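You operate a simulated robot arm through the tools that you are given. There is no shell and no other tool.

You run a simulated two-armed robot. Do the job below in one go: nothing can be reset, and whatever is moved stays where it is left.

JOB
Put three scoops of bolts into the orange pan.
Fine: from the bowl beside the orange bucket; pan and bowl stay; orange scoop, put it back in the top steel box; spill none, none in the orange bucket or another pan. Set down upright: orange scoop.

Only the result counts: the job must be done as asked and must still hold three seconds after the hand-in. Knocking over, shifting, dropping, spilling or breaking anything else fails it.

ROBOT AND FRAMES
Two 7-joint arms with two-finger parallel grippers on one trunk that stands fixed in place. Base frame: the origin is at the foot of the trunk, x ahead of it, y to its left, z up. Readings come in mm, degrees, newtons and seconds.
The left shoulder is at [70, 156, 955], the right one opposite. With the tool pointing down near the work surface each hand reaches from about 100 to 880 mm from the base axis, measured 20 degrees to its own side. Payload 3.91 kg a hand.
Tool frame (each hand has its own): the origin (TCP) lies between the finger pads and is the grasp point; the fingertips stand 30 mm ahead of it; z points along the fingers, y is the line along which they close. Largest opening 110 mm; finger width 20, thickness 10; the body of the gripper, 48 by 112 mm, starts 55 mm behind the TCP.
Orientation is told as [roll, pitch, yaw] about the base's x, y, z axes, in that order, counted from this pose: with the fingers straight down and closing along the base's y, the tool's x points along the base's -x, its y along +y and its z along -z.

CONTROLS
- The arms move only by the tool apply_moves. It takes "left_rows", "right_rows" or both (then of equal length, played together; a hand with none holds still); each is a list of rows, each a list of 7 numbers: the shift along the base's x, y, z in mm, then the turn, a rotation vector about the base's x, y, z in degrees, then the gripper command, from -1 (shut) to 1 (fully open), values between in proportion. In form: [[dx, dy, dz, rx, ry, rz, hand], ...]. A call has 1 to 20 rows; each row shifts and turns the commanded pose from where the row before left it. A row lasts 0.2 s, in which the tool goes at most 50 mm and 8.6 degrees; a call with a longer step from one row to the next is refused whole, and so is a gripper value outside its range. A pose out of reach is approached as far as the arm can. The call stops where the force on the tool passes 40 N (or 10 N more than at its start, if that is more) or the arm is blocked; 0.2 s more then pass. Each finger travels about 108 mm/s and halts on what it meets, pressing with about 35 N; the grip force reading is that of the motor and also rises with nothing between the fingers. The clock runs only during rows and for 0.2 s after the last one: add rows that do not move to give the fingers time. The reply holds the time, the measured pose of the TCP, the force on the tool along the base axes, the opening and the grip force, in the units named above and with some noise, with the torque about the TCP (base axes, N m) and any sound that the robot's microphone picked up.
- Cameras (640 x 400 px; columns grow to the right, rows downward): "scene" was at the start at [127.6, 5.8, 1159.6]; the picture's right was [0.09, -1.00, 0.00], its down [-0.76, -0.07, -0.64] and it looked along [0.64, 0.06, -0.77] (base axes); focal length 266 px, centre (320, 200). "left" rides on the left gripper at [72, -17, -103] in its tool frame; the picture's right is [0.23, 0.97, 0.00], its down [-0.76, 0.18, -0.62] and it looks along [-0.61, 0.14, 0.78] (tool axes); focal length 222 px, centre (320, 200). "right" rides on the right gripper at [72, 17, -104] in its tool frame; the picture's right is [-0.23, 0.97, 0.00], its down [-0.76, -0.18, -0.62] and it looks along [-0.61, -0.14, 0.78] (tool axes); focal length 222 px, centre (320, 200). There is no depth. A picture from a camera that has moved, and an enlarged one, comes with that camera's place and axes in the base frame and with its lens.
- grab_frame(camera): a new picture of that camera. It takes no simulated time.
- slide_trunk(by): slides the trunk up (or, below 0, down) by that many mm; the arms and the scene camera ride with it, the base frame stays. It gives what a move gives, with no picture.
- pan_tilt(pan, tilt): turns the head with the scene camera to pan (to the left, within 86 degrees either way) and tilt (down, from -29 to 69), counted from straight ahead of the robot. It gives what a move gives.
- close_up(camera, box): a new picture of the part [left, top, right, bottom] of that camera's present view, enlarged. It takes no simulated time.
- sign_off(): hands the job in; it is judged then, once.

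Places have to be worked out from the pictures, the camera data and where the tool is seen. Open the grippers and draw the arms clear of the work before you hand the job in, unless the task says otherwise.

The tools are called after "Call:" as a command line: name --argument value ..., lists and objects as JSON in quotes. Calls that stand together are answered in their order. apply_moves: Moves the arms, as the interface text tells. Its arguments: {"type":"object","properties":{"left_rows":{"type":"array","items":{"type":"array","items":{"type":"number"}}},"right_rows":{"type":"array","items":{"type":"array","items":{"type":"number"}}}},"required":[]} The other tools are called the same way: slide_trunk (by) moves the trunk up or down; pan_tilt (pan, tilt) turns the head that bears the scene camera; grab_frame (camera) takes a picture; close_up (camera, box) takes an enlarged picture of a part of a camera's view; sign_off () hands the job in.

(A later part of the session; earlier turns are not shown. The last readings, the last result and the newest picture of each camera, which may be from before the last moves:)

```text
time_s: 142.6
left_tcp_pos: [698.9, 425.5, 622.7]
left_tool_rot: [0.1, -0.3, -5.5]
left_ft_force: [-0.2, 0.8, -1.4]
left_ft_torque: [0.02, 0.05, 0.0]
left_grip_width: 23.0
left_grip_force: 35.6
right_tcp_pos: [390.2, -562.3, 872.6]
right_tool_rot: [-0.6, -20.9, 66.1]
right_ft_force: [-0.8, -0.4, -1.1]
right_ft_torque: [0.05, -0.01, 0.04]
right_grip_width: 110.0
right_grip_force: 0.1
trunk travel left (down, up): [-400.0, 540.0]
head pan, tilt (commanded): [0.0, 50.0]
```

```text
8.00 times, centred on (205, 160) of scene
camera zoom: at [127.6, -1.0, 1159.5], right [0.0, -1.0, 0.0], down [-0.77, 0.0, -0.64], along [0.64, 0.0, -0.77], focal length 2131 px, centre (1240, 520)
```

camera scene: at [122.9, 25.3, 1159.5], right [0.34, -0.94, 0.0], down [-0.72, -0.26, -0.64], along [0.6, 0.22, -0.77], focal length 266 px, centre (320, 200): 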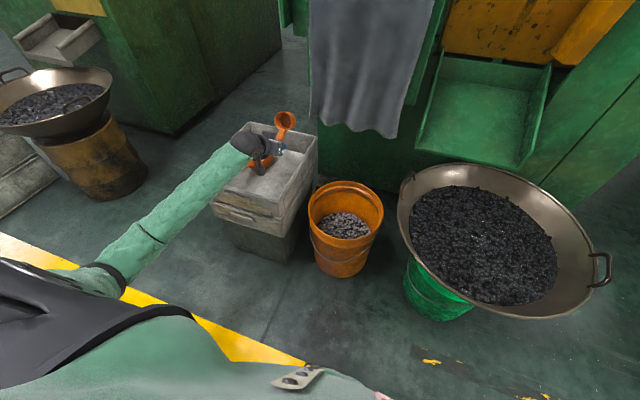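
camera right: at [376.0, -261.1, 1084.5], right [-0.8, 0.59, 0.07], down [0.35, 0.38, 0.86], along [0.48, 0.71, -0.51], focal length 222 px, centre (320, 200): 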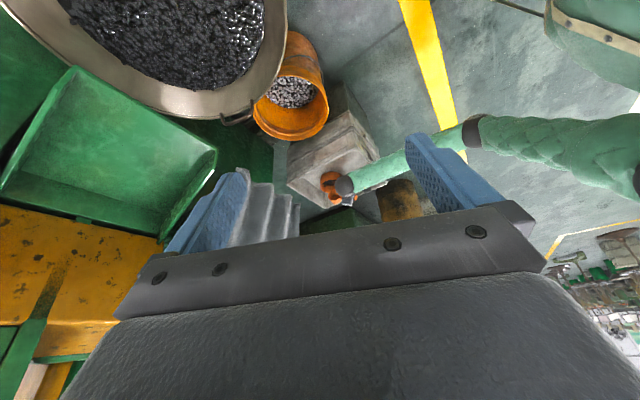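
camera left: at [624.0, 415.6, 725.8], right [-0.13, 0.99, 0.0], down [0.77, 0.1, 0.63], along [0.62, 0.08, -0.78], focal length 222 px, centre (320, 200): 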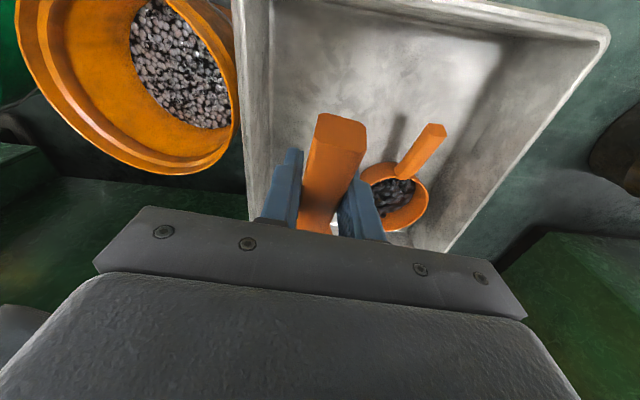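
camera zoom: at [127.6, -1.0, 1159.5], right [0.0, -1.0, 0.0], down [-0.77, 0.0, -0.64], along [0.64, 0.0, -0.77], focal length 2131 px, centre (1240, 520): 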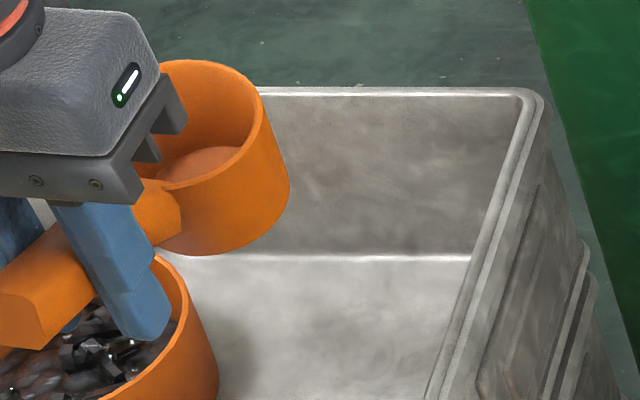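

These estimates disagree, so I'll bring the right hand's camera back to its side-viewing position for a reliable measurement.

Call:
apply_moves --right_rows '[[5, 39, 15, 0, 0, 0, 1], [5, 39, 15, 0, 0, 0, 1], [5, 39, 15, 0, 0, 0, 1], [5, 39, 15, 0, 0, 0, 1], [5, 39, 15, 0, 0, 0, 1], [5, 39, 15, 0, 0, 0, 1], [5, 39, 15, 0, 0, 0, 1], [5, 39, 15, 0, 0, 0, 1], [5, 39, 15, 0, 0, 0, 1], [2, 20, 5, 0, 0, 0, 1]]'

Call:
grab_frame --camera "right"

Call:
close_up --camera "right" --box '[300, 150, 400, 220]'

```text
time_s: 144.8
left_tcp_pos: [699.3, 424.7, 623.8]
left_tool_rot: [0.0, -0.5, -5.4]
left_ft_force: [0.2, 0.6, -1.3]
left_ft_torque: [0.01, 0.04, 0.04]
left_grip_width: 22.8
left_grip_force: 34.8
right_tcp_pos: [436.6, -192.3, 1012.2]
right_tool_rot: [-0.7, -20.9, 66.2]
right_ft_force: [0.4, -1.0, 0.0]
right_ft_torque: [-0.01, -0.03, 0.02]
right_grip_width: 110.0
right_grip_force: 0.1
trunk travel left (down, up): [-400.0, 540.0]
head pan, tilt (commanded): [0.0, 50.0]
```

```text
taken
camera right: at [378.2, -281.6, 1082.8], right [-0.8, 0.59, 0.07], down [0.35, 0.38, 0.86], along [0.48, 0.71, -0.51], focal length 222 px, centre (320, 200)
```

right: 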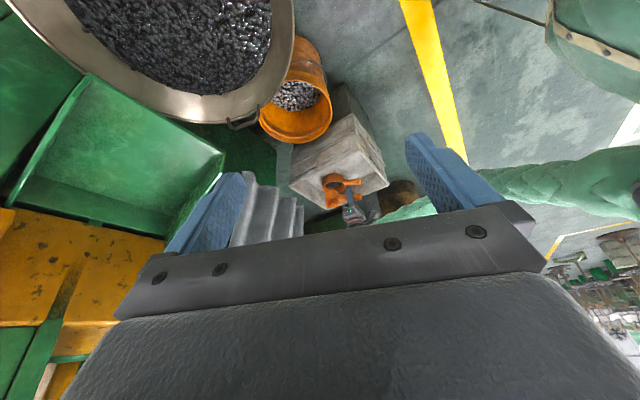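

```text
5.71 times, centred on (350, 185) of right
camera zoom: at [378.2, -281.6, 1082.8], right [-0.8, 0.59, 0.07], down [0.35, 0.38, 0.86], along [0.48, 0.71, -0.51], focal length 1269 px, centre (149, 286)
```

zoom: 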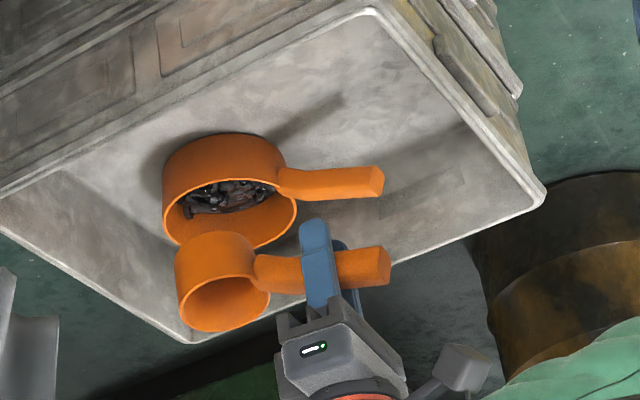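

The side view shows the scoop square in the grip and only about 9° nose-up with the hand vertical, which is good. I'll carry it empty to the bowl by the same high path as the first time, levelling it on the way, while the right hand returns to its bowl-watching place.

Call:
apply_moves --left_rows '[[-35, -10, 24, 0, 2.2, 1.3, -1], [-35, -10, 24, 0, 2.2, 1.3, -1], [-35, -10, 24, 0, 2.2, 1.3, -1], [-35, -10, 24, 0, 2.2, 1.3, -1], [0, -42, 0, 0, 0, 0, -1], [0, -45, 0, 0, 0, 0, -1], [0, -45, 0, 0, 0, 0, -1], [0, -45, 0, 0, 0, 0, -1], [0, -45, 0, 0, 0, 0, -1], [0, -45, 0, 0, 0, 0, -1], [0, -45, 0, 0, 0, 0, -1], [0, -45, 0, 0, 0, 0, -1], [0, -45, 0, 0, 0, 0, -1], [0, -45, 0, 0, 0, 0, -1], [0, -45, 0, 0, 0, 0, -1], [0, -45, 0, 0, 0, 0, -1], [0, -45, 0, 0, 0, 0, -1], [0, -40, 0, 0, 0, 0, -1], [0, 0, 0, 0, 0, 0, -1]]' --right_rows '[[3.4, -16, -0.7, 0, 0, -0.67, 1], [3.4, -16, -0.7, 0, 0, -0.67, 1], [3.4, -16, -0.7, 0, 0, -0.67, 1], [3.4, -16, -0.7, 0, 0, -0.67, 1], [3.4, -16, -0.7, 0, 0, -0.67, 1], [3.4, -16, -0.7, 0, 0, -0.67, 1], [3.4, -16, -0.7, 0, 0, -0.67, 1], [3.4, -16, -0.7, 0, 0, -0.67, 1], [3.4, -16, -0.7, 0, 0, -0.67, 1], [3.4, -16, -0.7, 0, 0, -0.67, 1], [3.4, -16, -0.7, 0, 0, -0.67, 1], [3.4, -16, -0.7, 0, 0, -0.67, 1], [3.4, -16, -0.7, 0, 0, -0.67, 1], [3.4, -16, -0.7, 0, 0, -0.67, 1], [3.4, -16, -0.7, 0, 0, -0.67, 1], [3.4, -16, -0.7, 0, 0, -0.67, 1], [3.4, -16, -0.7, 0, 0, -0.67, 1], [3.4, -16, -0.7, 0, 0, -0.67, 1], [0, 0, 0, 0, 0, 0, 1]]'

Call:
pan_tilt --pan -15 --tilt 50

Call:
grab_frame --camera "scene"

Call:
grab_frame --camera "right"

```text
time_s: 148.8
left_tcp_pos: [558.0, -234.5, 718.1]
left_tool_rot: [-0.4, 8.4, -0.2]
left_ft_force: [0.3, -0.6, -1.1]
left_ft_torque: [0.0, 0.1, -0.01]
left_grip_width: 22.9
left_grip_force: 34.5
right_tcp_pos: [499.3, -481.1, 998.8]
right_tool_rot: [-0.7, -20.9, 54.1]
right_ft_force: [-0.2, 0.3, -0.3]
right_ft_torque: [0.0, -0.04, 0.02]
right_grip_width: 110.1
right_grip_force: 0.0
trunk travel left (down, up): [-400.0, 540.0]
head pan, tilt (commanded): [0.0, 50.0]
```

```text
time_s: 149.6
left_tcp_pos: [558.7, -235.8, 719.4]
left_tool_rot: [-0.4, 8.4, -0.3]
left_ft_force: [0.1, -1.0, -1.2]
left_ft_torque: [0.02, 0.08, 0.0]
left_grip_width: 23.0
left_grip_force: 35.1
right_tcp_pos: [497.7, -481.5, 998.4]
right_tool_rot: [-0.6, -20.9, 54.3]
right_ft_force: [0.8, -0.4, -0.1]
right_ft_torque: [-0.01, -0.04, -0.02]
right_grip_width: 109.9
right_grip_force: 0.1
trunk travel left (down, up): [-400.0, 540.0]
head pan, tilt (commanded): [-15.0, 50.0]
```

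```text
taken
camera scene: at [125.1, -21.3, 1159.5], right [-0.26, -0.97, 0.0], down [-0.74, 0.2, -0.64], along [0.62, -0.17, -0.77], focal length 266 px, centre (320, 200)
```

scene: 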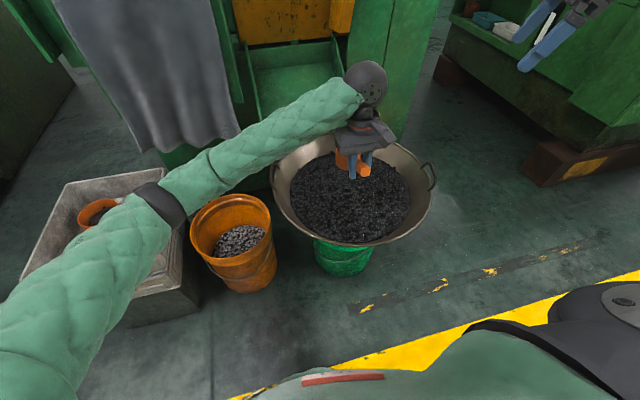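

```text
taken
camera right: at [423.8, -555.4, 1069.2], right [-0.66, 0.75, 0.07], down [0.42, 0.3, 0.86], along [0.62, 0.6, -0.51], focal length 222 px, centre (320, 200)
```

right: 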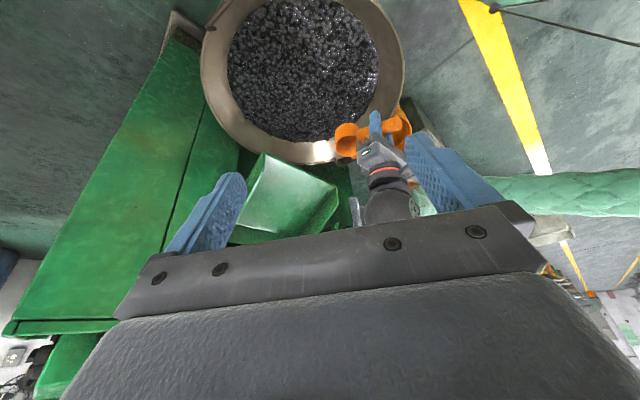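

The arm is in the same good posture over the bowl as on the first trip. I'll lower the trunk 120 mm to gain forward reach for digging.

Call:
slide_trunk --by -120

Call:
grab_frame --camera "right"

Call:
close_up --camera "right" --box '[290, 60, 430, 200]'

```text
time_s: 151.1
left_tcp_pos: [558.1, -233.8, 599.0]
left_tool_rot: [-0.4, 8.4, -0.4]
left_ft_force: [-0.3, 1.2, -0.7]
left_ft_torque: [0.0, 0.06, 0.0]
left_grip_width: 22.8
left_grip_force: 35.1
right_tcp_pos: [498.7, -481.0, 877.8]
right_tool_rot: [-0.6, -20.9, 54.1]
right_ft_force: [0.0, 0.3, -0.4]
right_ft_torque: [-0.01, -0.01, 0.01]
right_grip_width: 109.9
right_grip_force: 0.1
trunk travel left (down, up): [-280.0, 660.0]
head pan, tilt (commanded): [-15.0, 50.0]
```

```text
taken
camera right: at [423.6, -555.2, 949.5], right [-0.66, 0.75, 0.07], down [0.42, 0.3, 0.86], along [0.62, 0.6, -0.51], focal length 222 px, centre (320, 200)
```

right: 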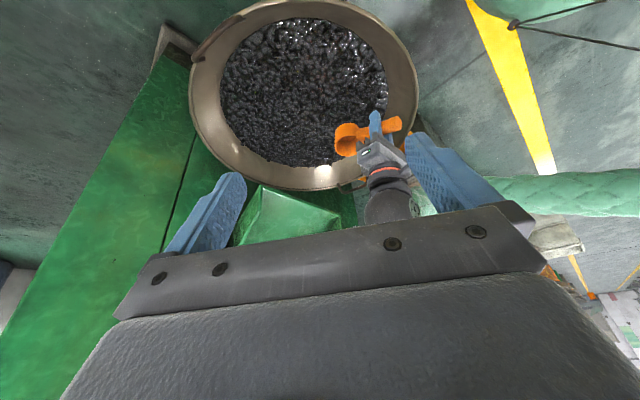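

```text
2.86 times, centred on (360, 130) of right
camera zoom: at [423.6, -555.2, 949.5], right [-0.66, 0.75, 0.07], down [0.42, 0.3, 0.86], along [0.62, 0.6, -0.51], focal length 635 px, centre (206, 400)
```

zoom: 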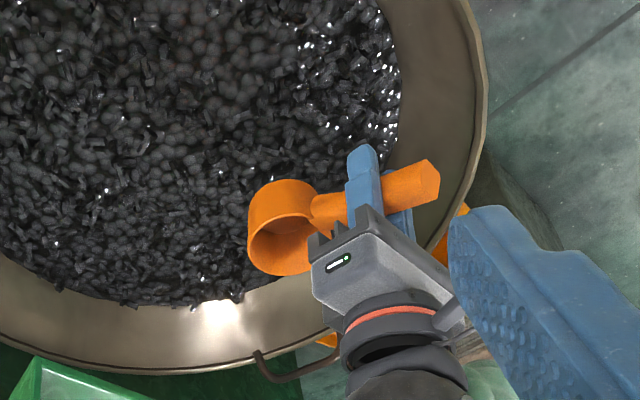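

The scoop is level above the bolts. I'll tip it 40° forward and bring its lower edge to the surface.

Call:
apply_moves --left_rows '[[6, -2, 0, 0, 8, 0, -1], [6, -2, 0, 0, 8, 0, -1], [6, -2, 0, 0, 8, 0, -1], [6, -2, 0, 0, 8, 0, -1], [6, -2, 0, 0, 8, 0, -1], [6, 0, -12, 0, 0, 0, -1], [6, 0, -12, 0, 0, 0, -1], [6, 0, -12, 0, 0, 0, -1], [6, 0, -12, 0, 0, 0, -1], [0, 0, 0, 0, 0, 0, -1]]'

Call:
close_up --camera "right" --box '[290, 60, 430, 200]'

Call:
grab_frame --camera "scene"

```text
time_s: 153.3
left_tcp_pos: [613.2, -245.5, 551.0]
left_tool_rot: [-0.6, 48.4, -0.4]
left_ft_force: [-0.2, -0.2, -1.4]
left_ft_torque: [0.03, 0.04, 0.01]
left_grip_width: 22.9
left_grip_force: 34.8
right_tcp_pos: [498.8, -480.4, 878.4]
right_tool_rot: [-0.6, -20.9, 54.2]
right_ft_force: [0.0, 0.0, 0.0]
right_ft_torque: [0.01, 0.01, -0.01]
right_grip_width: 110.0
right_grip_force: 0.1
trunk travel left (down, up): [-280.0, 660.0]
head pan, tilt (commanded): [-15.0, 50.0]
```

```text
2.86 times, centred on (360, 130) of right
camera zoom: at [423.9, -555.4, 949.1], right [-0.66, 0.75, 0.07], down [0.43, 0.3, 0.86], along [0.62, 0.6, -0.51], focal length 635 px, centre (206, 400)
```

zoom: 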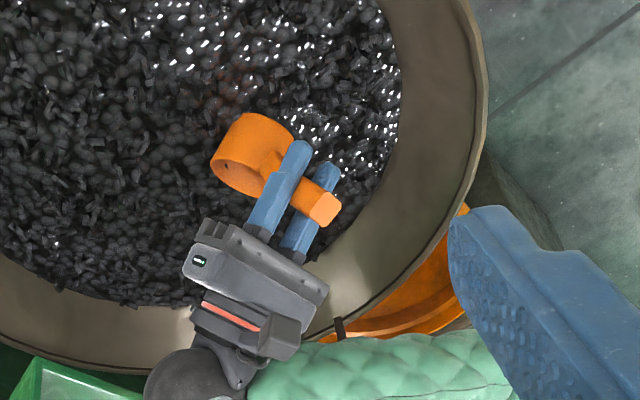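

```text
taken
camera scene: at [125.1, -21.3, 1039.5], right [-0.26, -0.97, 0.0], down [-0.74, 0.2, -0.64], along [0.62, -0.17, -0.77], focal length 266 px, centre (320, 200)
```

scene: 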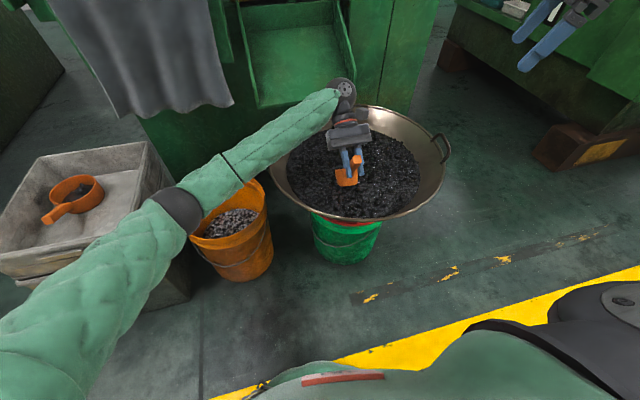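

In position. Now I'll dig down and forward.

Call:
apply_moves --left_rows '[[2.9, 0, -4.9, 0, 0, 0, -1], [2.9, 0, -4.9, 0, 0, 0, -1], [2.9, 0, -4.9, 0, 0, 0, -1], [2.9, 0, -4.9, 0, 0, 0, -1], [2.9, 0, -4.9, 0, 0, 0, -1], [2.9, 0, -4.9, 0, 0, 0, -1], [2.9, 0, -4.9, 0, 0, 0, -1], [2.9, 0, -4.9, 0, 0, 0, -1], [2.9, 0, -4.9, 0, 0, 0, -1], [2.9, 0, -4.9, 0, 0, 0, -1], [2.9, 0, -4.9, 0, 0, 0, -1], [2.9, 0, -4.9, 0, 0, 0, -1], [2.9, 0, -4.9, 0, 0, 0, -1]]'

Call:
close_up --camera "right" --box '[290, 60, 430, 200]'

```text
time_s: 156.1
left_tcp_pos: [650.0, -246.0, 488.4]
left_tool_rot: [-0.7, 48.6, -0.5]
left_ft_force: [-0.1, 0.4, -2.1]
left_ft_torque: [0.02, 0.05, -0.01]
left_grip_width: 22.9
left_grip_force: 34.8
right_tcp_pos: [498.6, -479.9, 877.9]
right_tool_rot: [-0.6, -20.9, 54.2]
right_ft_force: [-0.2, 0.8, 0.1]
right_ft_torque: [-0.03, 0.02, -0.01]
right_grip_width: 110.2
right_grip_force: 0.2
trunk travel left (down, up): [-280.0, 660.0]
head pan, tilt (commanded): [-15.0, 50.0]
```

```text
2.86 times, centred on (360, 130) of right
camera zoom: at [423.9, -555.4, 949.1], right [-0.66, 0.75, 0.07], down [0.43, 0.3, 0.86], along [0.62, 0.6, -0.51], focal length 635 px, centre (206, 400)
```

zoom: 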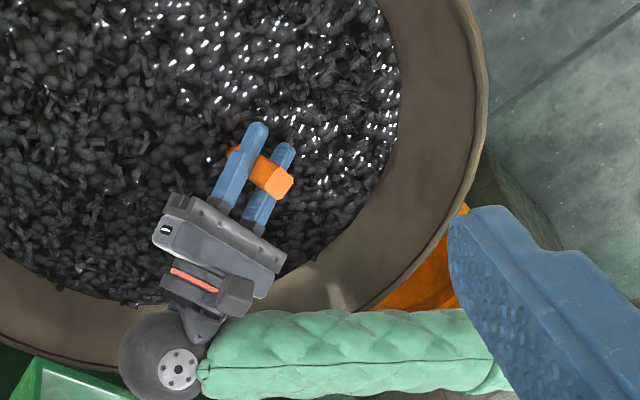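

The cup is submerged. I'll sweep forward while levelling it, then lift out slowly.

Call:
apply_moves --left_rows '[[-1.6, 0, -5.2, 0, -4, 0, -1], [-1.6, 0, -5.2, 0, -4, 0, -1], [-1.3, 0, -5.2, 0, -4, 0, -1], [-1.3, 0, -5.2, 0, -4, 0, -1], [-1, 0, -5.2, 0, -4, 0, -1], [-1, 0, -5.2, 0, -4, 0, -1], [-0.8, 0, -4.5, 0, -4, 0, -1], [-0.8, 0, -4.5, 0, -4, 0, -1], [-0.5, 0, -3.8, 0, -4, 0, -1], [-0.5, 0, -3, 0, -4, 0, -1], [0, 0, 1, 0, -1, 0, -1], [0, 0, 3, 0, 0, 0, -1], [0, 0, 4, 0, 0, 0, -1], [0, 0, 5, 0, 0, 0, -1], [0, 0, 5, 0, 0, 0, -1], [0, 0, 5, 0, 0, 0, -1]]'

Call:
close_up --camera "right" --box '[290, 60, 430, 200]'

```text
time_s: 159.5
left_tcp_pos: [639.4, -244.2, 463.1]
left_tool_rot: [-0.4, 7.5, -0.2]
left_ft_force: [0.0, 0.3, -2.5]
left_ft_torque: [-0.02, 0.15, 0.01]
left_grip_width: 22.8
left_grip_force: 35.1
right_tcp_pos: [498.9, -480.4, 878.8]
right_tool_rot: [-0.6, -20.9, 54.2]
right_ft_force: [0.6, 0.4, 0.7]
right_ft_torque: [0.01, -0.02, -0.02]
right_grip_width: 110.0
right_grip_force: 0.0
trunk travel left (down, up): [-280.0, 660.0]
head pan, tilt (commanded): [-15.0, 50.0]
```

```text
2.86 times, centred on (360, 130) of right
camera zoom: at [423.9, -555.3, 949.1], right [-0.66, 0.75, 0.07], down [0.43, 0.3, 0.86], along [0.62, 0.6, -0.51], focal length 635 px, centre (206, 400)
```

zoom: 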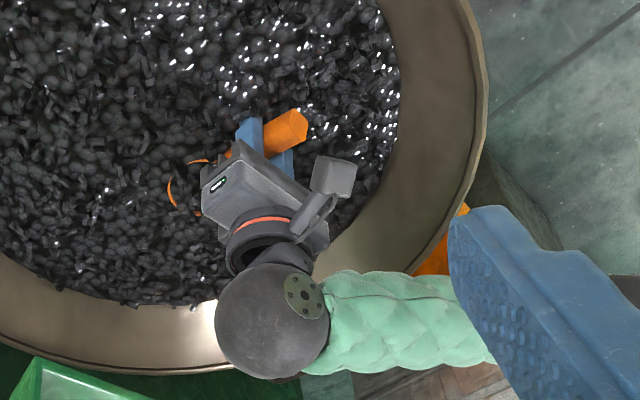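

The rim is just showing with bolts to the brim. I'll keep lifting slowly.

Call:
apply_moves --left_rows '[[0, 0, 5, 0, 0, 0, -1], [0, 0, 5, 0, 0, 0, -1], [0, 0, 6, 0, 0, 0, -1], [0, 0, 7, 0, 0, 0, -1], [0, 0, 8, 0, 0, 0, -1], [0, 0, 10, 0, 0, 0, -1], [0, 0, 12, 0, 0, 0, -1], [0, 0, 12, 0, 0, 0, -1], [0, 0, 12, 0, 0, 0, -1], [0, 0, 12, 0, 0, 0, -1], [0, 0, 8, 0, 0, 0, -1], [0, 0, 0, 0, 0, 0, -1]]'

Call:
close_up --camera "right" --box '[310, 90, 400, 170]'

Call:
apply_moves --left_rows '[[0, 0, 0, 0, 0, 0, -1]]'

```text
time_s: 162.1
left_tcp_pos: [639.4, -244.0, 560.5]
left_tool_rot: [-0.4, 7.5, -0.3]
left_ft_force: [-1.0, -0.1, -2.8]
left_ft_torque: [0.0, 0.12, 0.02]
left_grip_width: 22.8
left_grip_force: 34.7
right_tcp_pos: [499.8, -479.9, 877.7]
right_tool_rot: [-0.5, -20.9, 54.2]
right_ft_force: [0.1, 0.4, -0.7]
right_ft_torque: [0.0, -0.02, 0.0]
right_grip_width: 110.0
right_grip_force: 0.0
trunk travel left (down, up): [-280.0, 660.0]
head pan, tilt (commanded): [-15.0, 50.0]
```

```text
5.00 times, centred on (355, 130) of right
camera zoom: at [423.9, -555.4, 949.1], right [-0.66, 0.75, 0.07], down [0.43, 0.3, 0.86], along [0.62, 0.6, -0.51], focal length 1111 px, centre (145, 550)
```

zoom: 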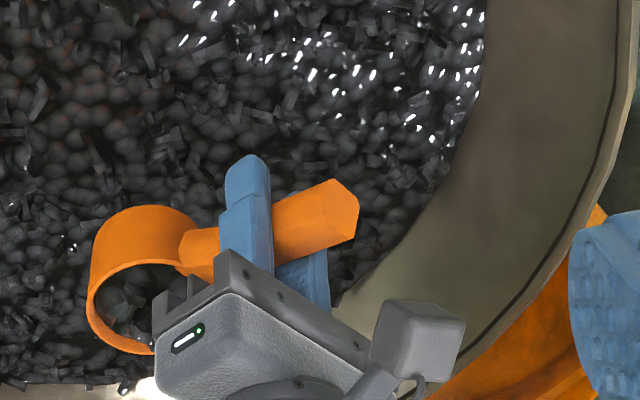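

```text
time_s: 162.5
left_tcp_pos: [639.0, -244.3, 560.0]
left_tool_rot: [-0.4, 7.4, -0.4]
left_ft_force: [0.3, 0.3, -1.8]
left_ft_torque: [-0.01, 0.1, -0.02]
left_grip_width: 22.6
left_grip_force: 34.7
right_tcp_pos: [499.1, -480.3, 878.3]
right_tool_rot: [-0.6, -20.9, 54.3]
right_ft_force: [-0.5, 0.3, 0.4]
right_ft_torque: [-0.01, 0.02, 0.04]
right_grip_width: 110.2
right_grip_force: 0.0
trunk travel left (down, up): [-280.0, 660.0]
head pan, tilt (commanded): [-15.0, 50.0]
```

The load reads about 0.65 N, like the first. I'll check the cup from the head camera too.

Call:
close_up --camera "scene" --box '[300, 90, 420, 190]'

Call:
close_up --camera "right" --box '[320, 120, 370, 165]'

```text
4.00 times, centred on (360, 140) of scene
camera zoom: at [125.1, -21.3, 1039.5], right [-0.26, -0.97, 0.0], down [-0.74, 0.2, -0.64], along [0.62, -0.17, -0.77], focal length 1065 px, centre (160, 440)
```

zoom: 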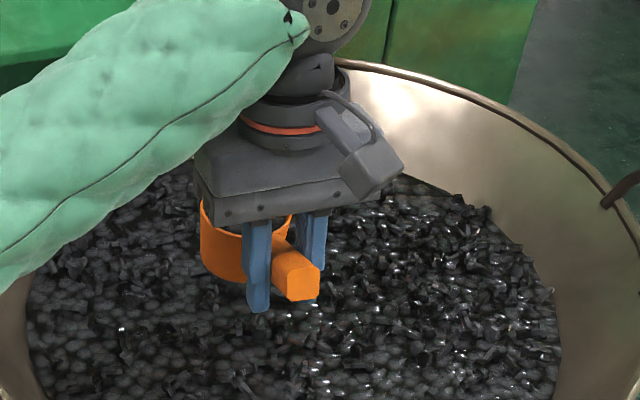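

```text
8.89 times, centred on (345, 142) of right
camera zoom: at [423.8, -555.4, 949.1], right [-0.66, 0.75, 0.07], down [0.43, 0.3, 0.86], along [0.62, 0.6, -0.51], focal length 1974 px, centre (98, 711)
```

zoom: 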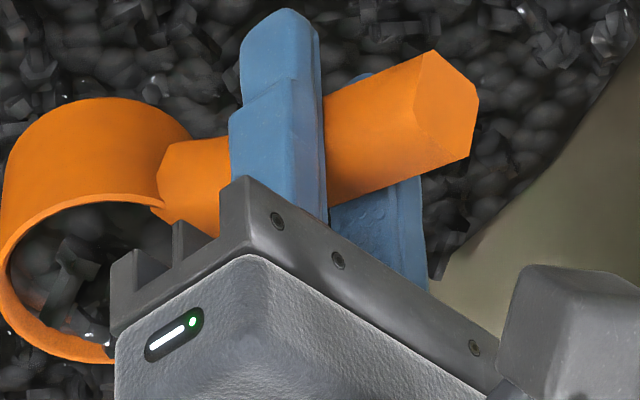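

The cup is well filled with nothing standing over the rim. I'll carry it back to the left with smooth moderate steps, at a height that clears the bowl handle and the box.

Call:
apply_moves --left_rows '[[-10, 0, 10, 0, 0, 0, -1], [-18, 0, 18, 0, 0, 0, -1], [-20, 0, 20, 0, 0, 0, -1], [-20, 0, 20, 0, 0, 0, -1], [-10, 8, 12, 0, 0, 0, -1], [0, 18, 0, 0, 0, 0, -1], [0, 26, 0, 0, 0, 0, -1], [0, 30, 0, 0, 0, 0, -1], [0, 30, 0, 0, 0, 0, -1], [0, 30, 0, 0, 0, 0, -1], [0, 30, 0, 0, 0, 0, -1], [0, 30, 0, 0, 0, 0, -1], [0, 30, 0, 0, 0, 0, -1], [0, 30, 0, 0, 0, 0, -1], [0, 30, 0, 0, 0, 0, -1], [0, 30, 0, 0, 0, 0, -1], [0, 26, 0, 0, 0, 0, -1], [0, 18, 0, 0, 0, 0, -1], [0, 8, 0, 0, 0, 0, -1]]'

Call:
pan_tilt --pan 10 --tilt 50

Call:
grab_frame --camera "scene"

```text
time_s: 166.5
left_tcp_pos: [562.4, 130.8, 640.9]
left_tool_rot: [-0.3, 7.5, -0.2]
left_ft_force: [-0.6, -0.4, -2.0]
left_ft_torque: [-0.02, 0.1, 0.0]
left_grip_width: 22.8
left_grip_force: 35.1
right_tcp_pos: [498.3, -479.6, 878.5]
right_tool_rot: [-0.6, -20.9, 54.3]
right_ft_force: [-0.6, 0.3, -0.5]
right_ft_torque: [0.03, 0.0, -0.01]
right_grip_width: 109.8
right_grip_force: 0.1
trunk travel left (down, up): [-280.0, 660.0]
head pan, tilt (commanded): [-15.0, 50.0]
```

```text
time_s: 167.4
left_tcp_pos: [562.2, 130.3, 640.1]
left_tool_rot: [-0.4, 7.3, -0.4]
left_ft_force: [-0.2, -0.3, -1.4]
left_ft_torque: [0.03, 0.1, -0.05]
left_grip_width: 22.8
left_grip_force: 35.2
right_tcp_pos: [499.0, -480.5, 878.9]
right_tool_rot: [-0.6, -20.9, 54.2]
right_ft_force: [-0.4, -0.7, -0.6]
right_ft_torque: [0.01, -0.01, -0.03]
right_grip_width: 110.0
right_grip_force: 0.0
trunk travel left (down, up): [-280.0, 660.0]
head pan, tilt (commanded): [10.0, 50.0]
```

```text
taken
camera scene: at [126.5, 12.2, 1039.5], right [0.17, -0.98, 0.0], down [-0.75, -0.13, -0.64], along [0.63, 0.11, -0.77], focal length 266 px, centre (320, 200)
```

scene: 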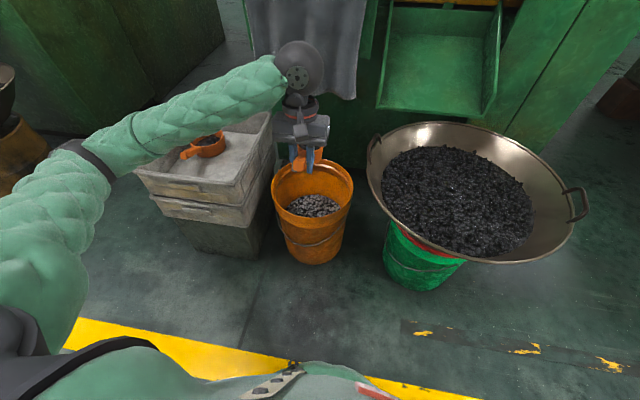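

The arm kept its good posture and the load is steady. I'll continue left to above the box.

Call:
apply_moves --left_rows '[[2, 12, 0, 0, 0, 0, -1], [4, 22, 0, 0, 0, 0, -1], [6, 30, 0, 0, 0, 0, -1], [6, 30, 0, 0, 0, 0, -1], [8, 30, 0, 0, 0, 0, -1], [8, 30, 0, 0, 0, 0, -1], [8, 30, 0, 0, 0, 0, -1], [8, 30, 0, 0, 0, 0, -1], [8, 30, 0, 0, 0, 0, -1], [8, 30, 0, 0, 0, 0, -1], [8, 30, 0, 0, 0, 0, -1], [6, 24, 0, 0, 0, 0, -1], [4, 14, 0, 0, 0, 0, -1], [0, 0, 0, 0, 0, 0, -1]]'

Call:
pan_tilt --pan 25 --tilt 45

Call:
grab_frame --camera "scene"

Call:
grab_frame --camera "left"

```text
time_s: 170.4
left_tcp_pos: [647.0, 472.7, 639.3]
left_tool_rot: [-0.4, 7.3, -0.3]
left_ft_force: [-0.8, 0.1, -1.5]
left_ft_torque: [0.01, 0.1, 0.0]
left_grip_width: 23.2
left_grip_force: 34.9
right_tcp_pos: [499.6, -480.0, 878.6]
right_tool_rot: [-0.5, -20.9, 54.2]
right_ft_force: [0.3, 0.5, -0.4]
right_ft_torque: [0.0, 0.01, 0.04]
right_grip_width: 110.1
right_grip_force: 0.1
trunk travel left (down, up): [-280.0, 660.0]
head pan, tilt (commanded): [10.0, 50.0]
```

```text
time_s: 171.2
left_tcp_pos: [646.8, 471.4, 639.9]
left_tool_rot: [-0.4, 7.5, -0.3]
left_ft_force: [-0.5, -0.1, -2.3]
left_ft_torque: [-0.01, 0.08, 0.03]
left_grip_width: 22.8
left_grip_force: 35.1
right_tcp_pos: [498.5, -479.7, 877.1]
right_tool_rot: [-0.6, -20.9, 54.3]
right_ft_force: [-0.1, 0.6, -0.6]
right_ft_torque: [0.04, -0.03, 0.01]
right_grip_width: 109.8
right_grip_force: 0.1
trunk travel left (down, up): [-280.0, 660.0]
head pan, tilt (commanded): [25.0, 45.0]
```

```text
taken
camera scene: at [124.4, 33.4, 1046.4], right [0.42, -0.91, 0.0], down [-0.64, -0.3, -0.71], along [0.64, 0.3, -0.71], focal length 266 px, centre (320, 200)
```

scene: 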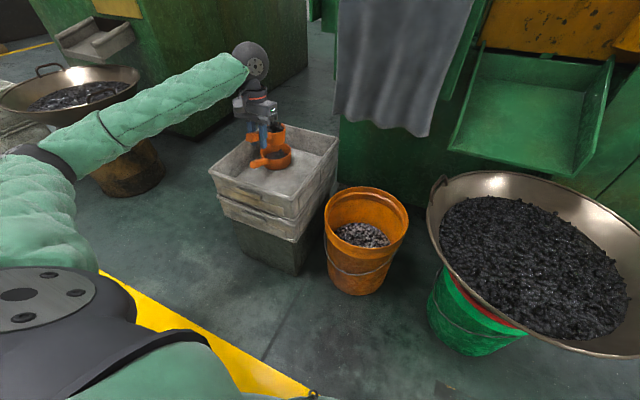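

```text
taken
camera left: at [588.4, 455.1, 752.0], right [-0.22, 0.97, 0.02], down [0.84, 0.18, 0.52], along [0.5, 0.13, -0.86], focal length 222 px, centre (320, 200)
```

left: 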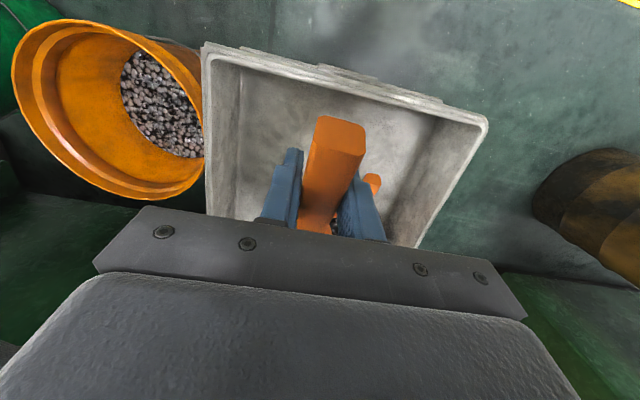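

All clear. I'll bring the right camera to its side view again and move the scoop toward the pan with a gentle first 20° of roll to keep within reach.

Call:
apply_moves --left_rows '[[8, 9, -3, 2.17, -0.06, -1.24, -1], [14, 15, -6, 2.17, -0.06, -1.24, -1], [16, 18, -8, 2.17, -0.06, -1.24, -1], [16, 18, -8, 2.17, -0.06, -1.24, -1], [16, 18, -8, 2.17, -0.06, -1.24, -1], [16, 18, -8, 2.17, -0.06, -1.24, -1], [16, 18, -8, 2.17, -0.06, -1.24, -1], [14, 15, -6, 2.17, -0.06, -1.24, -1], [9, 10, -4, 0, 0, 0, -1], [4, 5, -1, 0, 0, 0, -1]]' --right_rows '[[-6, 29, 11, 0, 0, 1.2, 1], [-6, 29, 11, 0, 0, 1.2, 1], [-6, 29, 11, 0, 0, 1.2, 1], [-6, 29, 11, 0, 0, 1.2, 1], [-6, 29, 11, 0, 0, 1.2, 1], [-6, 29, 11, 0, 0, 1.2, 1], [-6, 29, 11, 0, 0, 1.2, 1], [-6, 29, 11, 0, 0, 1.2, 1], [-6, 29, 11, 0, 0, 1.2, 1], [-6, 29, 11, 0, 0, 1.2, 1]]'

Call:
grab_frame --camera "right"

Call:
close_up --camera "right" --box '[280, 130, 400, 220]'

Call:
grab_frame --camera "scene"

```text
time_s: 173.3
left_tcp_pos: [775.1, 615.9, 578.4]
left_tool_rot: [17.0, 8.2, -8.1]
left_ft_force: [-0.7, -0.4, -2.5]
left_ft_torque: [-0.01, 0.14, 0.01]
left_grip_width: 23.0
left_grip_force: 35.0
right_tcp_pos: [438.8, -190.3, 988.9]
right_tool_rot: [-0.6, -20.8, 66.1]
right_ft_force: [-0.2, -0.2, 0.5]
right_ft_torque: [-0.01, -0.01, -0.01]
right_grip_width: 110.1
right_grip_force: 0.0
trunk travel left (down, up): [-280.0, 660.0]
head pan, tilt (commanded): [25.0, 45.0]
```

```text
taken
camera right: at [380.4, -279.0, 1059.4], right [-0.8, 0.59, 0.07], down [0.35, 0.38, 0.85], along [0.48, 0.71, -0.51], focal length 222 px, centre (320, 200)
```

right: 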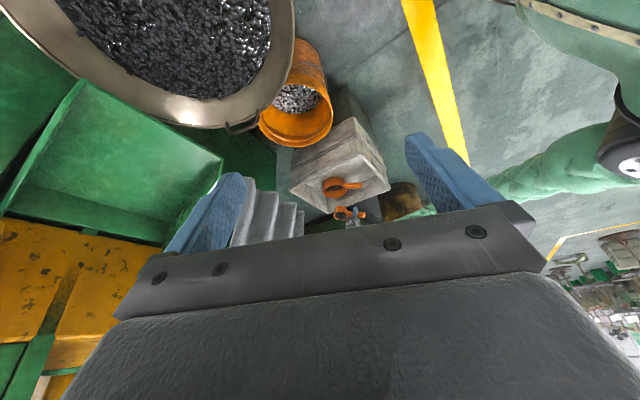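

```text
4.44 times, centred on (340, 175) of right
camera zoom: at [380.4, -279.0, 1059.4], right [-0.8, 0.59, 0.07], down [0.35, 0.38, 0.85], along [0.48, 0.71, -0.51], focal length 987 px, centre (231, 311)
```

zoom: 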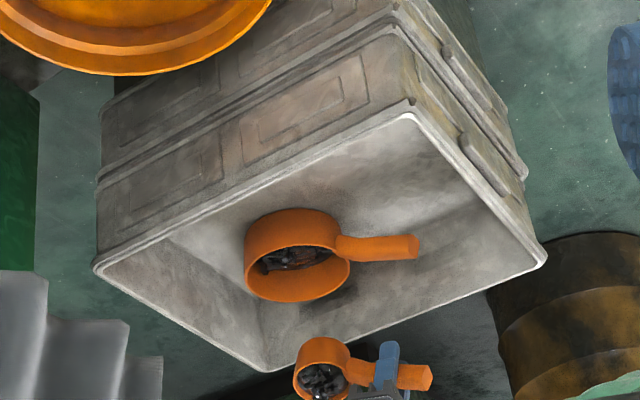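

```text
taken
camera scene: at [124.6, 33.8, 1046.3], right [0.42, -0.91, 0.0], down [-0.64, -0.3, -0.71], along [0.64, 0.3, -0.71], focal length 266 px, centre (320, 200)
```

scene: 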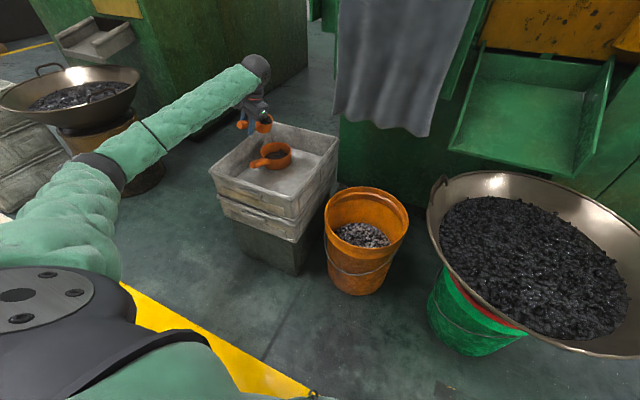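

The cup's offset from the pan's centre matches the plan, about 9 mm forward and 37 mm left. I'll lower it to just above the pan.

Call:
apply_moves --left_rows '[[0, 0, -8, 0, 0, 0, -1], [0, 0, -14, 0, 0, 0, -1], [0, 0, -14, 0, 0, 0, -1], [0, 0, -13, 0, 0, 0, -1], [0, 0, -9, 0, 0, 0, -1], [0, 0, -4, 0, 0, 0, -1], [0, 0, 0, 0, 0, 0, -1]]'

Call:
close_up --camera "right" --box '[300, 150, 380, 215]'

```text
time_s: 174.9
left_tcp_pos: [774.9, 614.9, 518.4]
left_tool_rot: [17.2, 8.2, -7.9]
left_ft_force: [0.5, -0.5, -1.7]
left_ft_torque: [-0.02, 0.09, 0.0]
left_grip_width: 22.7
left_grip_force: 34.5
right_tcp_pos: [439.1, -190.7, 987.9]
right_tool_rot: [-0.6, -20.9, 66.3]
right_ft_force: [0.1, 0.6, -0.6]
right_ft_torque: [0.01, -0.03, -0.02]
right_grip_width: 110.1
right_grip_force: 0.0
trunk travel left (down, up): [-280.0, 660.0]
head pan, tilt (commanded): [25.0, 45.0]
```

```text
6.15 times, centred on (340, 182) of right
camera zoom: at [380.7, -279.5, 1059.3], right [-0.8, 0.59, 0.07], down [0.35, 0.38, 0.86], along [0.48, 0.71, -0.51], focal length 1367 px, centre (197, 308)
```

zoom: 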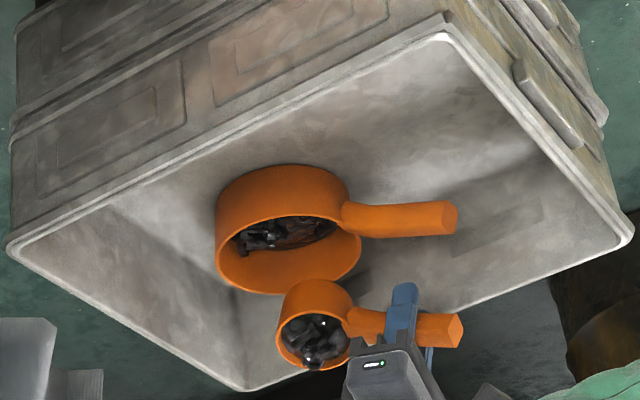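

Positioned over the pan. I'll tip slowly, first 20° more.

Call:
apply_moves --left_rows '[[0.3, 1.1, 0.4, 2.17, -0.055, -1.24, -1], [0.3, 1.1, 0.4, 2.17, -0.055, -1.24, -1], [0.3, 1.1, 0.4, 2.17, -0.055, -1.24, -1], [0.3, 1.1, 0.4, 2.17, -0.055, -1.24, -1], [0.3, 1.1, 0.5, 2.17, -0.055, -1.24, -1], [0.3, 1.1, 0.5, 2.17, -0.055, -1.24, -1], [0.3, 1.1, 0.5, 2.17, -0.055, -1.24, -1], [0.3, 1.1, 0.5, 2.17, -0.055, -1.24, -1]]'

Call:
close_up --camera "right" --box '[300, 150, 380, 215]'

```text
time_s: 176.8
left_tcp_pos: [776.8, 624.3, 521.8]
left_tool_rot: [34.4, 11.2, -15.0]
left_ft_force: [0.1, 0.5, -0.9]
left_ft_torque: [0.0, 0.13, 0.01]
left_grip_width: 22.9
left_grip_force: 34.8
right_tcp_pos: [437.9, -189.6, 988.1]
right_tool_rot: [-0.6, -20.8, 66.2]
right_ft_force: [-0.6, -0.4, 0.5]
right_ft_torque: [0.01, -0.01, 0.0]
right_grip_width: 110.1
right_grip_force: 0.1
trunk travel left (down, up): [-280.0, 660.0]
head pan, tilt (commanded): [25.0, 45.0]
```

```text
6.15 times, centred on (340, 182) of right
camera zoom: at [380.7, -279.5, 1059.3], right [-0.8, 0.59, 0.07], down [0.35, 0.38, 0.86], along [0.48, 0.71, -0.51], focal length 1367 px, centre (197, 308)
```

zoom: 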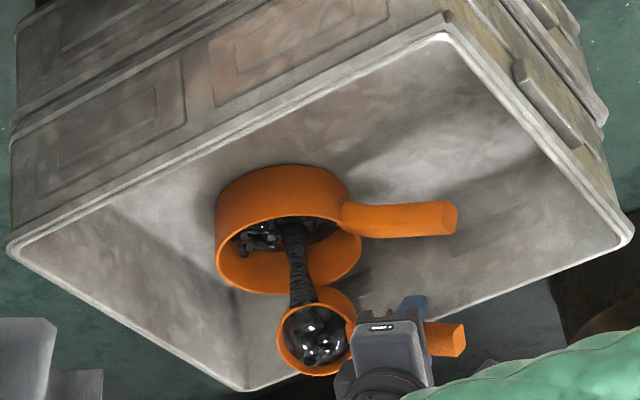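

The stream lands inside the pan again. I'll continue tipping.

Call:
apply_moves --left_rows '[[0.5, 0, 0.7, 2.17, -0.055, -1.24, -1], [0.5, 0, 0.7, 2.17, -0.055, -1.24, -1], [0.5, 0, 0.7, 2.17, -0.055, -1.24, -1], [0.6, 0, 0.7, 2.17, -0.055, -1.24, -1], [0.6, 0, 0.8, 2.17, -0.055, -1.24, -1], [0.6, 0, 0.8, 2.17, -0.055, -1.24, -1], [0.6, 0, 0.8, 2.17, -0.055, -1.24, -1], [0.6, 0, 0.8, 2.17, -0.055, -1.24, -1]]'

Call:
close_up --camera "right" --box '[300, 150, 380, 215]'

```text
time_s: 178.6
left_tcp_pos: [782.1, 623.8, 527.7]
left_tool_rot: [51.5, 16.2, -20.9]
left_ft_force: [-0.1, 0.1, -1.5]
left_ft_torque: [0.01, 0.11, 0.01]
left_grip_width: 23.0
left_grip_force: 34.9
right_tcp_pos: [438.5, -190.6, 988.7]
right_tool_rot: [-0.6, -21.0, 66.2]
right_ft_force: [-0.4, 0.1, 0.2]
right_ft_torque: [-0.01, 0.03, 0.01]
right_grip_width: 109.8
right_grip_force: 0.0
trunk travel left (down, up): [-280.0, 660.0]
head pan, tilt (commanded): [25.0, 45.0]
```

```text
6.15 times, centred on (340, 182) of right
camera zoom: at [380.7, -279.5, 1059.3], right [-0.8, 0.59, 0.07], down [0.35, 0.38, 0.86], along [0.48, 0.71, -0.51], focal length 1367 px, centre (197, 308)
```

zoom: 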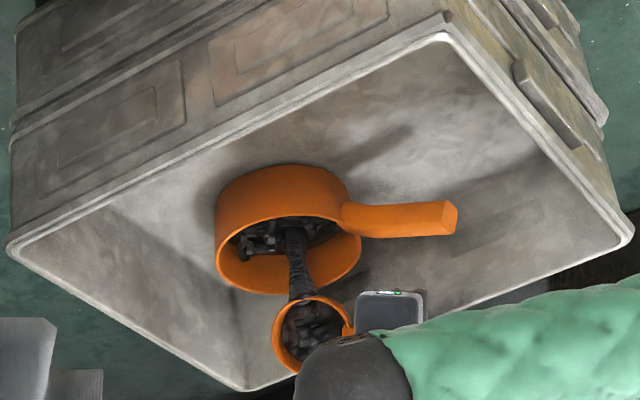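

Still good. Next 20°.

Call:
apply_moves --left_rows '[[0.4, -0.6, 1, 2.17, -0.055, -1.24, -1], [0.4, -0.6, 1, 2.17, -0.055, -1.24, -1], [0.4, -0.6, 1, 2.17, -0.055, -1.24, -1], [0.5, -0.6, 1, 2.17, -0.055, -1.24, -1], [0.5, -0.6, 1, 2.17, -0.055, -1.24, -1], [0.5, -0.6, 1, 2.17, -0.055, -1.24, -1], [0.5, -0.7, 1, 2.17, -0.055, -1.24, -1], [0.5, -0.7, 1, 2.17, -0.055, -1.24, -1]]'

Call:
close_up --camera "right" --box '[300, 150, 380, 215]'

```text
time_s: 180.3
left_tcp_pos: [785.9, 619.4, 535.2]
left_tool_rot: [68.7, 22.5, -25.2]
left_ft_force: [-0.3, 0.3, -1.5]
left_ft_torque: [-0.01, 0.04, 0.0]
left_grip_width: 23.0
left_grip_force: 35.3
right_tcp_pos: [439.3, -190.3, 988.6]
right_tool_rot: [-0.7, -20.9, 66.1]
right_ft_force: [0.8, -0.1, -0.3]
right_ft_torque: [0.0, -0.01, 0.01]
right_grip_width: 110.1
right_grip_force: 0.1
trunk travel left (down, up): [-280.0, 660.0]
head pan, tilt (commanded): [25.0, 45.0]
```

```text
6.15 times, centred on (340, 182) of right
camera zoom: at [380.6, -279.5, 1059.3], right [-0.8, 0.59, 0.07], down [0.35, 0.38, 0.86], along [0.48, 0.71, -0.51], focal length 1367 px, centre (197, 308)
```

zoom: 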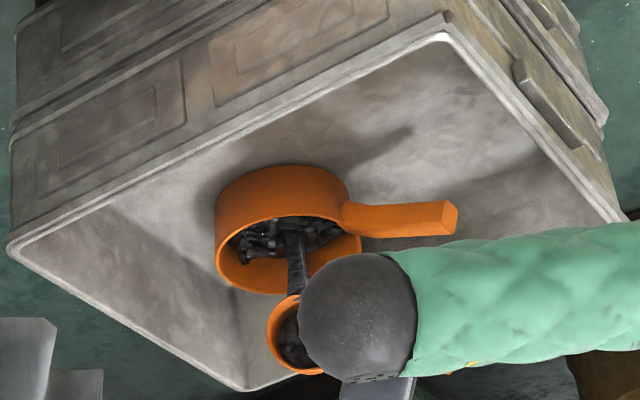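

Almost done. Another 20°.

Call:
apply_moves --left_rows '[[0.2, -0.9, 1, 2.17, -0.055, -1.24, -1], [0.2, -0.9, 1, 2.17, -0.055, -1.24, -1], [0.2, -0.9, 1, 2.17, -0.055, -1.24, -1], [0.2, -0.9, 1, 2.17, -0.055, -1.24, -1], [0.2, -0.9, 1.1, 2.17, -0.055, -1.24, -1], [0.2, -0.9, 1.1, 2.17, -0.055, -1.24, -1], [0.3, -1, 1.1, 2.17, -0.055, -1.24, -1], [0.3, -1, 1.1, 2.17, -0.055, -1.24, -1], [0, 0, 0, 0, 0, 0, -1], [0, 0, 0, 0, 0, 0, -1]]'

Call:
close_up --camera "right" --box '[300, 150, 380, 215]'

Call:
grab_frame --camera "scene"

```text
time_s: 182.6
left_tcp_pos: [787.0, 610.8, 543.8]
left_tool_rot: [86.3, 29.8, -27.4]
left_ft_force: [0.9, 0.6, -0.9]
left_ft_torque: [0.0, 0.06, -0.02]
left_grip_width: 22.8
left_grip_force: 34.5
right_tcp_pos: [438.4, -190.8, 988.5]
right_tool_rot: [-0.6, -20.9, 66.1]
right_ft_force: [0.0, 0.8, 0.2]
right_ft_torque: [-0.03, 0.0, -0.02]
right_grip_width: 110.0
right_grip_force: 0.1
trunk travel left (down, up): [-280.0, 660.0]
head pan, tilt (commanded): [25.0, 45.0]
```

```text
6.15 times, centred on (340, 182) of right
camera zoom: at [380.6, -279.5, 1059.3], right [-0.8, 0.59, 0.07], down [0.35, 0.38, 0.86], along [0.48, 0.71, -0.51], focal length 1367 px, centre (197, 308)
```

zoom: 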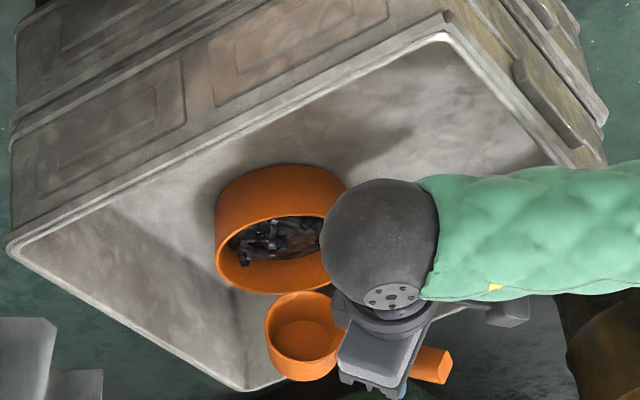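

```text
taken
camera scene: at [124.5, 33.5, 1046.4], right [0.42, -0.91, 0.0], down [-0.64, -0.3, -0.71], along [0.64, 0.3, -0.71], focal length 266 px, centre (320, 200)
```

scene: 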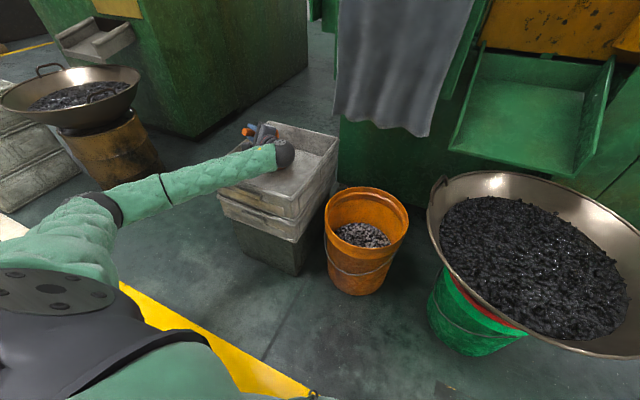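

The second scoop is in the pan and nothing was spilled. I'll raise the empty scoop and turn it back level while moving off the pan.

Call:
apply_moves --left_rows '[[0, 0, 12, 0, 0, 0, -1], [0, 0, 22, 0, 0, 0, -1], [0, 0, 25, 0, 0, 0, -1], [0, 0, 25, 0, 0, 0, -1], [-8, -8, 2, -6.68, 0.17, 3.82, -1], [-10, -11, 1, -6.68, 0.17, 3.82, -1], [-11, -11, 1, -6.68, 0.17, 3.82, -1], [-11, -11, 1, -6.68, 0.17, 3.82, -1], [-11, -11, 1, -6.68, 0.17, 3.82, -1], [-11, -11, 1, -6.68, 0.17, 3.82, -1], [-11, -11, 1, -6.68, 0.17, 3.82, -1], [-11, -11, 1, -6.68, 0.17, 3.82, -1], [-11, -11, 1, -6.68, 0.17, 3.82, -1], [-11, -11, 1, -6.68, 0.17, 3.82, -1], [-11, -11, 1, -6.68, 0.17, 3.82, -1], [-11, -11, 1, -6.68, 0.17, 3.82, -1], [-10, -11, 1, -6.68, 0.17, 3.82, -1], [0, 0, 0, 0, 0, 0, -1]]'

Call:
grab_frame --camera "scene"

Call:
close_up --camera "right" --box '[290, 140, 390, 220]'

```text
time_s: 186.3
left_tcp_pos: [657.3, 497.7, 640.4]
left_tool_rot: [-0.4, 7.5, 0.0]
left_ft_force: [0.3, 0.3, -0.9]
left_ft_torque: [-0.01, 0.03, 0.02]
left_grip_width: 22.7
left_grip_force: 35.1
left hand out of reach, approached as far as the arm can: row 17
right_tcp_pos: [439.2, -191.0, 988.1]
right_tool_rot: [-0.7, -20.9, 66.0]
right_ft_force: [0.4, 0.0, 0.1]
right_ft_torque: [-0.01, -0.02, -0.02]
right_grip_width: 110.2
right_grip_force: 0.0
trunk travel left (down, up): [-280.0, 660.0]
head pan, tilt (commanded): [25.0, 45.0]
```

```text
taken
camera scene: at [124.6, 33.3, 1046.3], right [0.42, -0.91, 0.0], down [-0.64, -0.3, -0.71], along [0.64, 0.3, -0.71], focal length 266 px, centre (320, 200)
```

scene: 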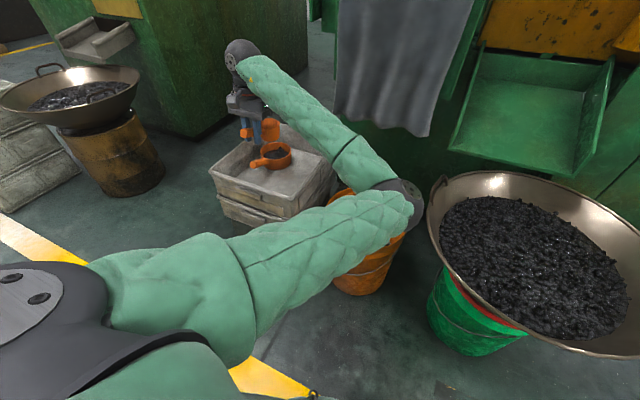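

```text
5.00 times, centred on (340, 180) of right
camera zoom: at [380.6, -279.8, 1059.2], right [-0.8, 0.59, 0.07], down [0.35, 0.38, 0.86], along [0.48, 0.71, -0.51], focal length 1111 px, centre (220, 300)
```

zoom: 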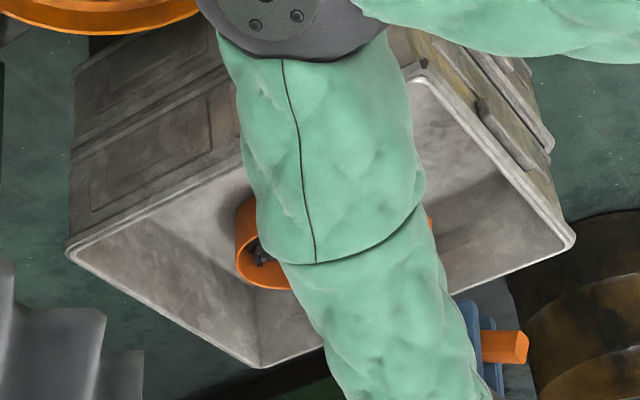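

The scoop is level and empty, but during the un-roll the elbow swung over to the inside. I'll use the same recovery that worked before: roll up over the box, go high to the left, turn the tool down there, and yaw back. First half of the roll:

Call:
apply_moves --left_rows '[[4, 2, 6, 6.57, 1.27, -4.37, -1], [4, 2, 6, 6.57, 1.27, -4.37, -1], [4, 2, 6, 6.57, 1.27, -4.37, -1], [4, 2, 6, 6.57, 1.27, -4.37, -1], [4, 2, 6, 6.57, 1.27, -4.37, -1], [4, 2, 6, 6.57, 1.27, -4.37, -1], [4, 2, 6, 6.57, 1.27, -4.37, -1], [4, 2, 6, 6.57, 1.27, -4.37, -1], [4, 2, 6, 6.57, 1.27, -4.37, -1]]'

Call:
grab_frame --camera "scene"

```text
time_s: 188.6
left_tcp_pos: [685.4, 544.1, 723.8]
left_tool_rot: [60.2, 30.5, -18.6]
left_ft_force: [-0.2, 0.1, -1.6]
left_ft_torque: [-0.03, 0.06, 0.0]
left_grip_width: 22.8
left_grip_force: 35.3
right_tcp_pos: [438.9, -191.0, 988.6]
right_tool_rot: [-0.5, -20.8, 66.2]
right_ft_force: [0.3, 0.2, -0.2]
right_ft_torque: [-0.02, 0.01, -0.01]
right_grip_width: 110.0
right_grip_force: 0.1
trunk travel left (down, up): [-280.0, 660.0]
head pan, tilt (commanded): [25.0, 45.0]
stopped in row 9 (left hand): the arm was blocked; the commanded pose is now the measured one
```

```text
taken
camera scene: at [124.5, 33.6, 1046.4], right [0.42, -0.91, 0.0], down [-0.64, -0.3, -0.71], along [0.64, 0.3, -0.71], focal length 266 px, centre (320, 200)
```

scene: 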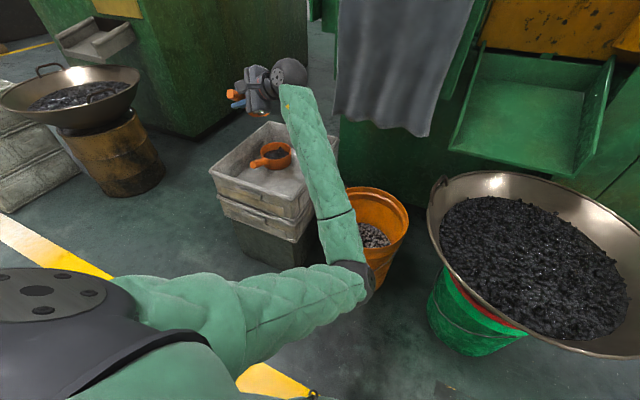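

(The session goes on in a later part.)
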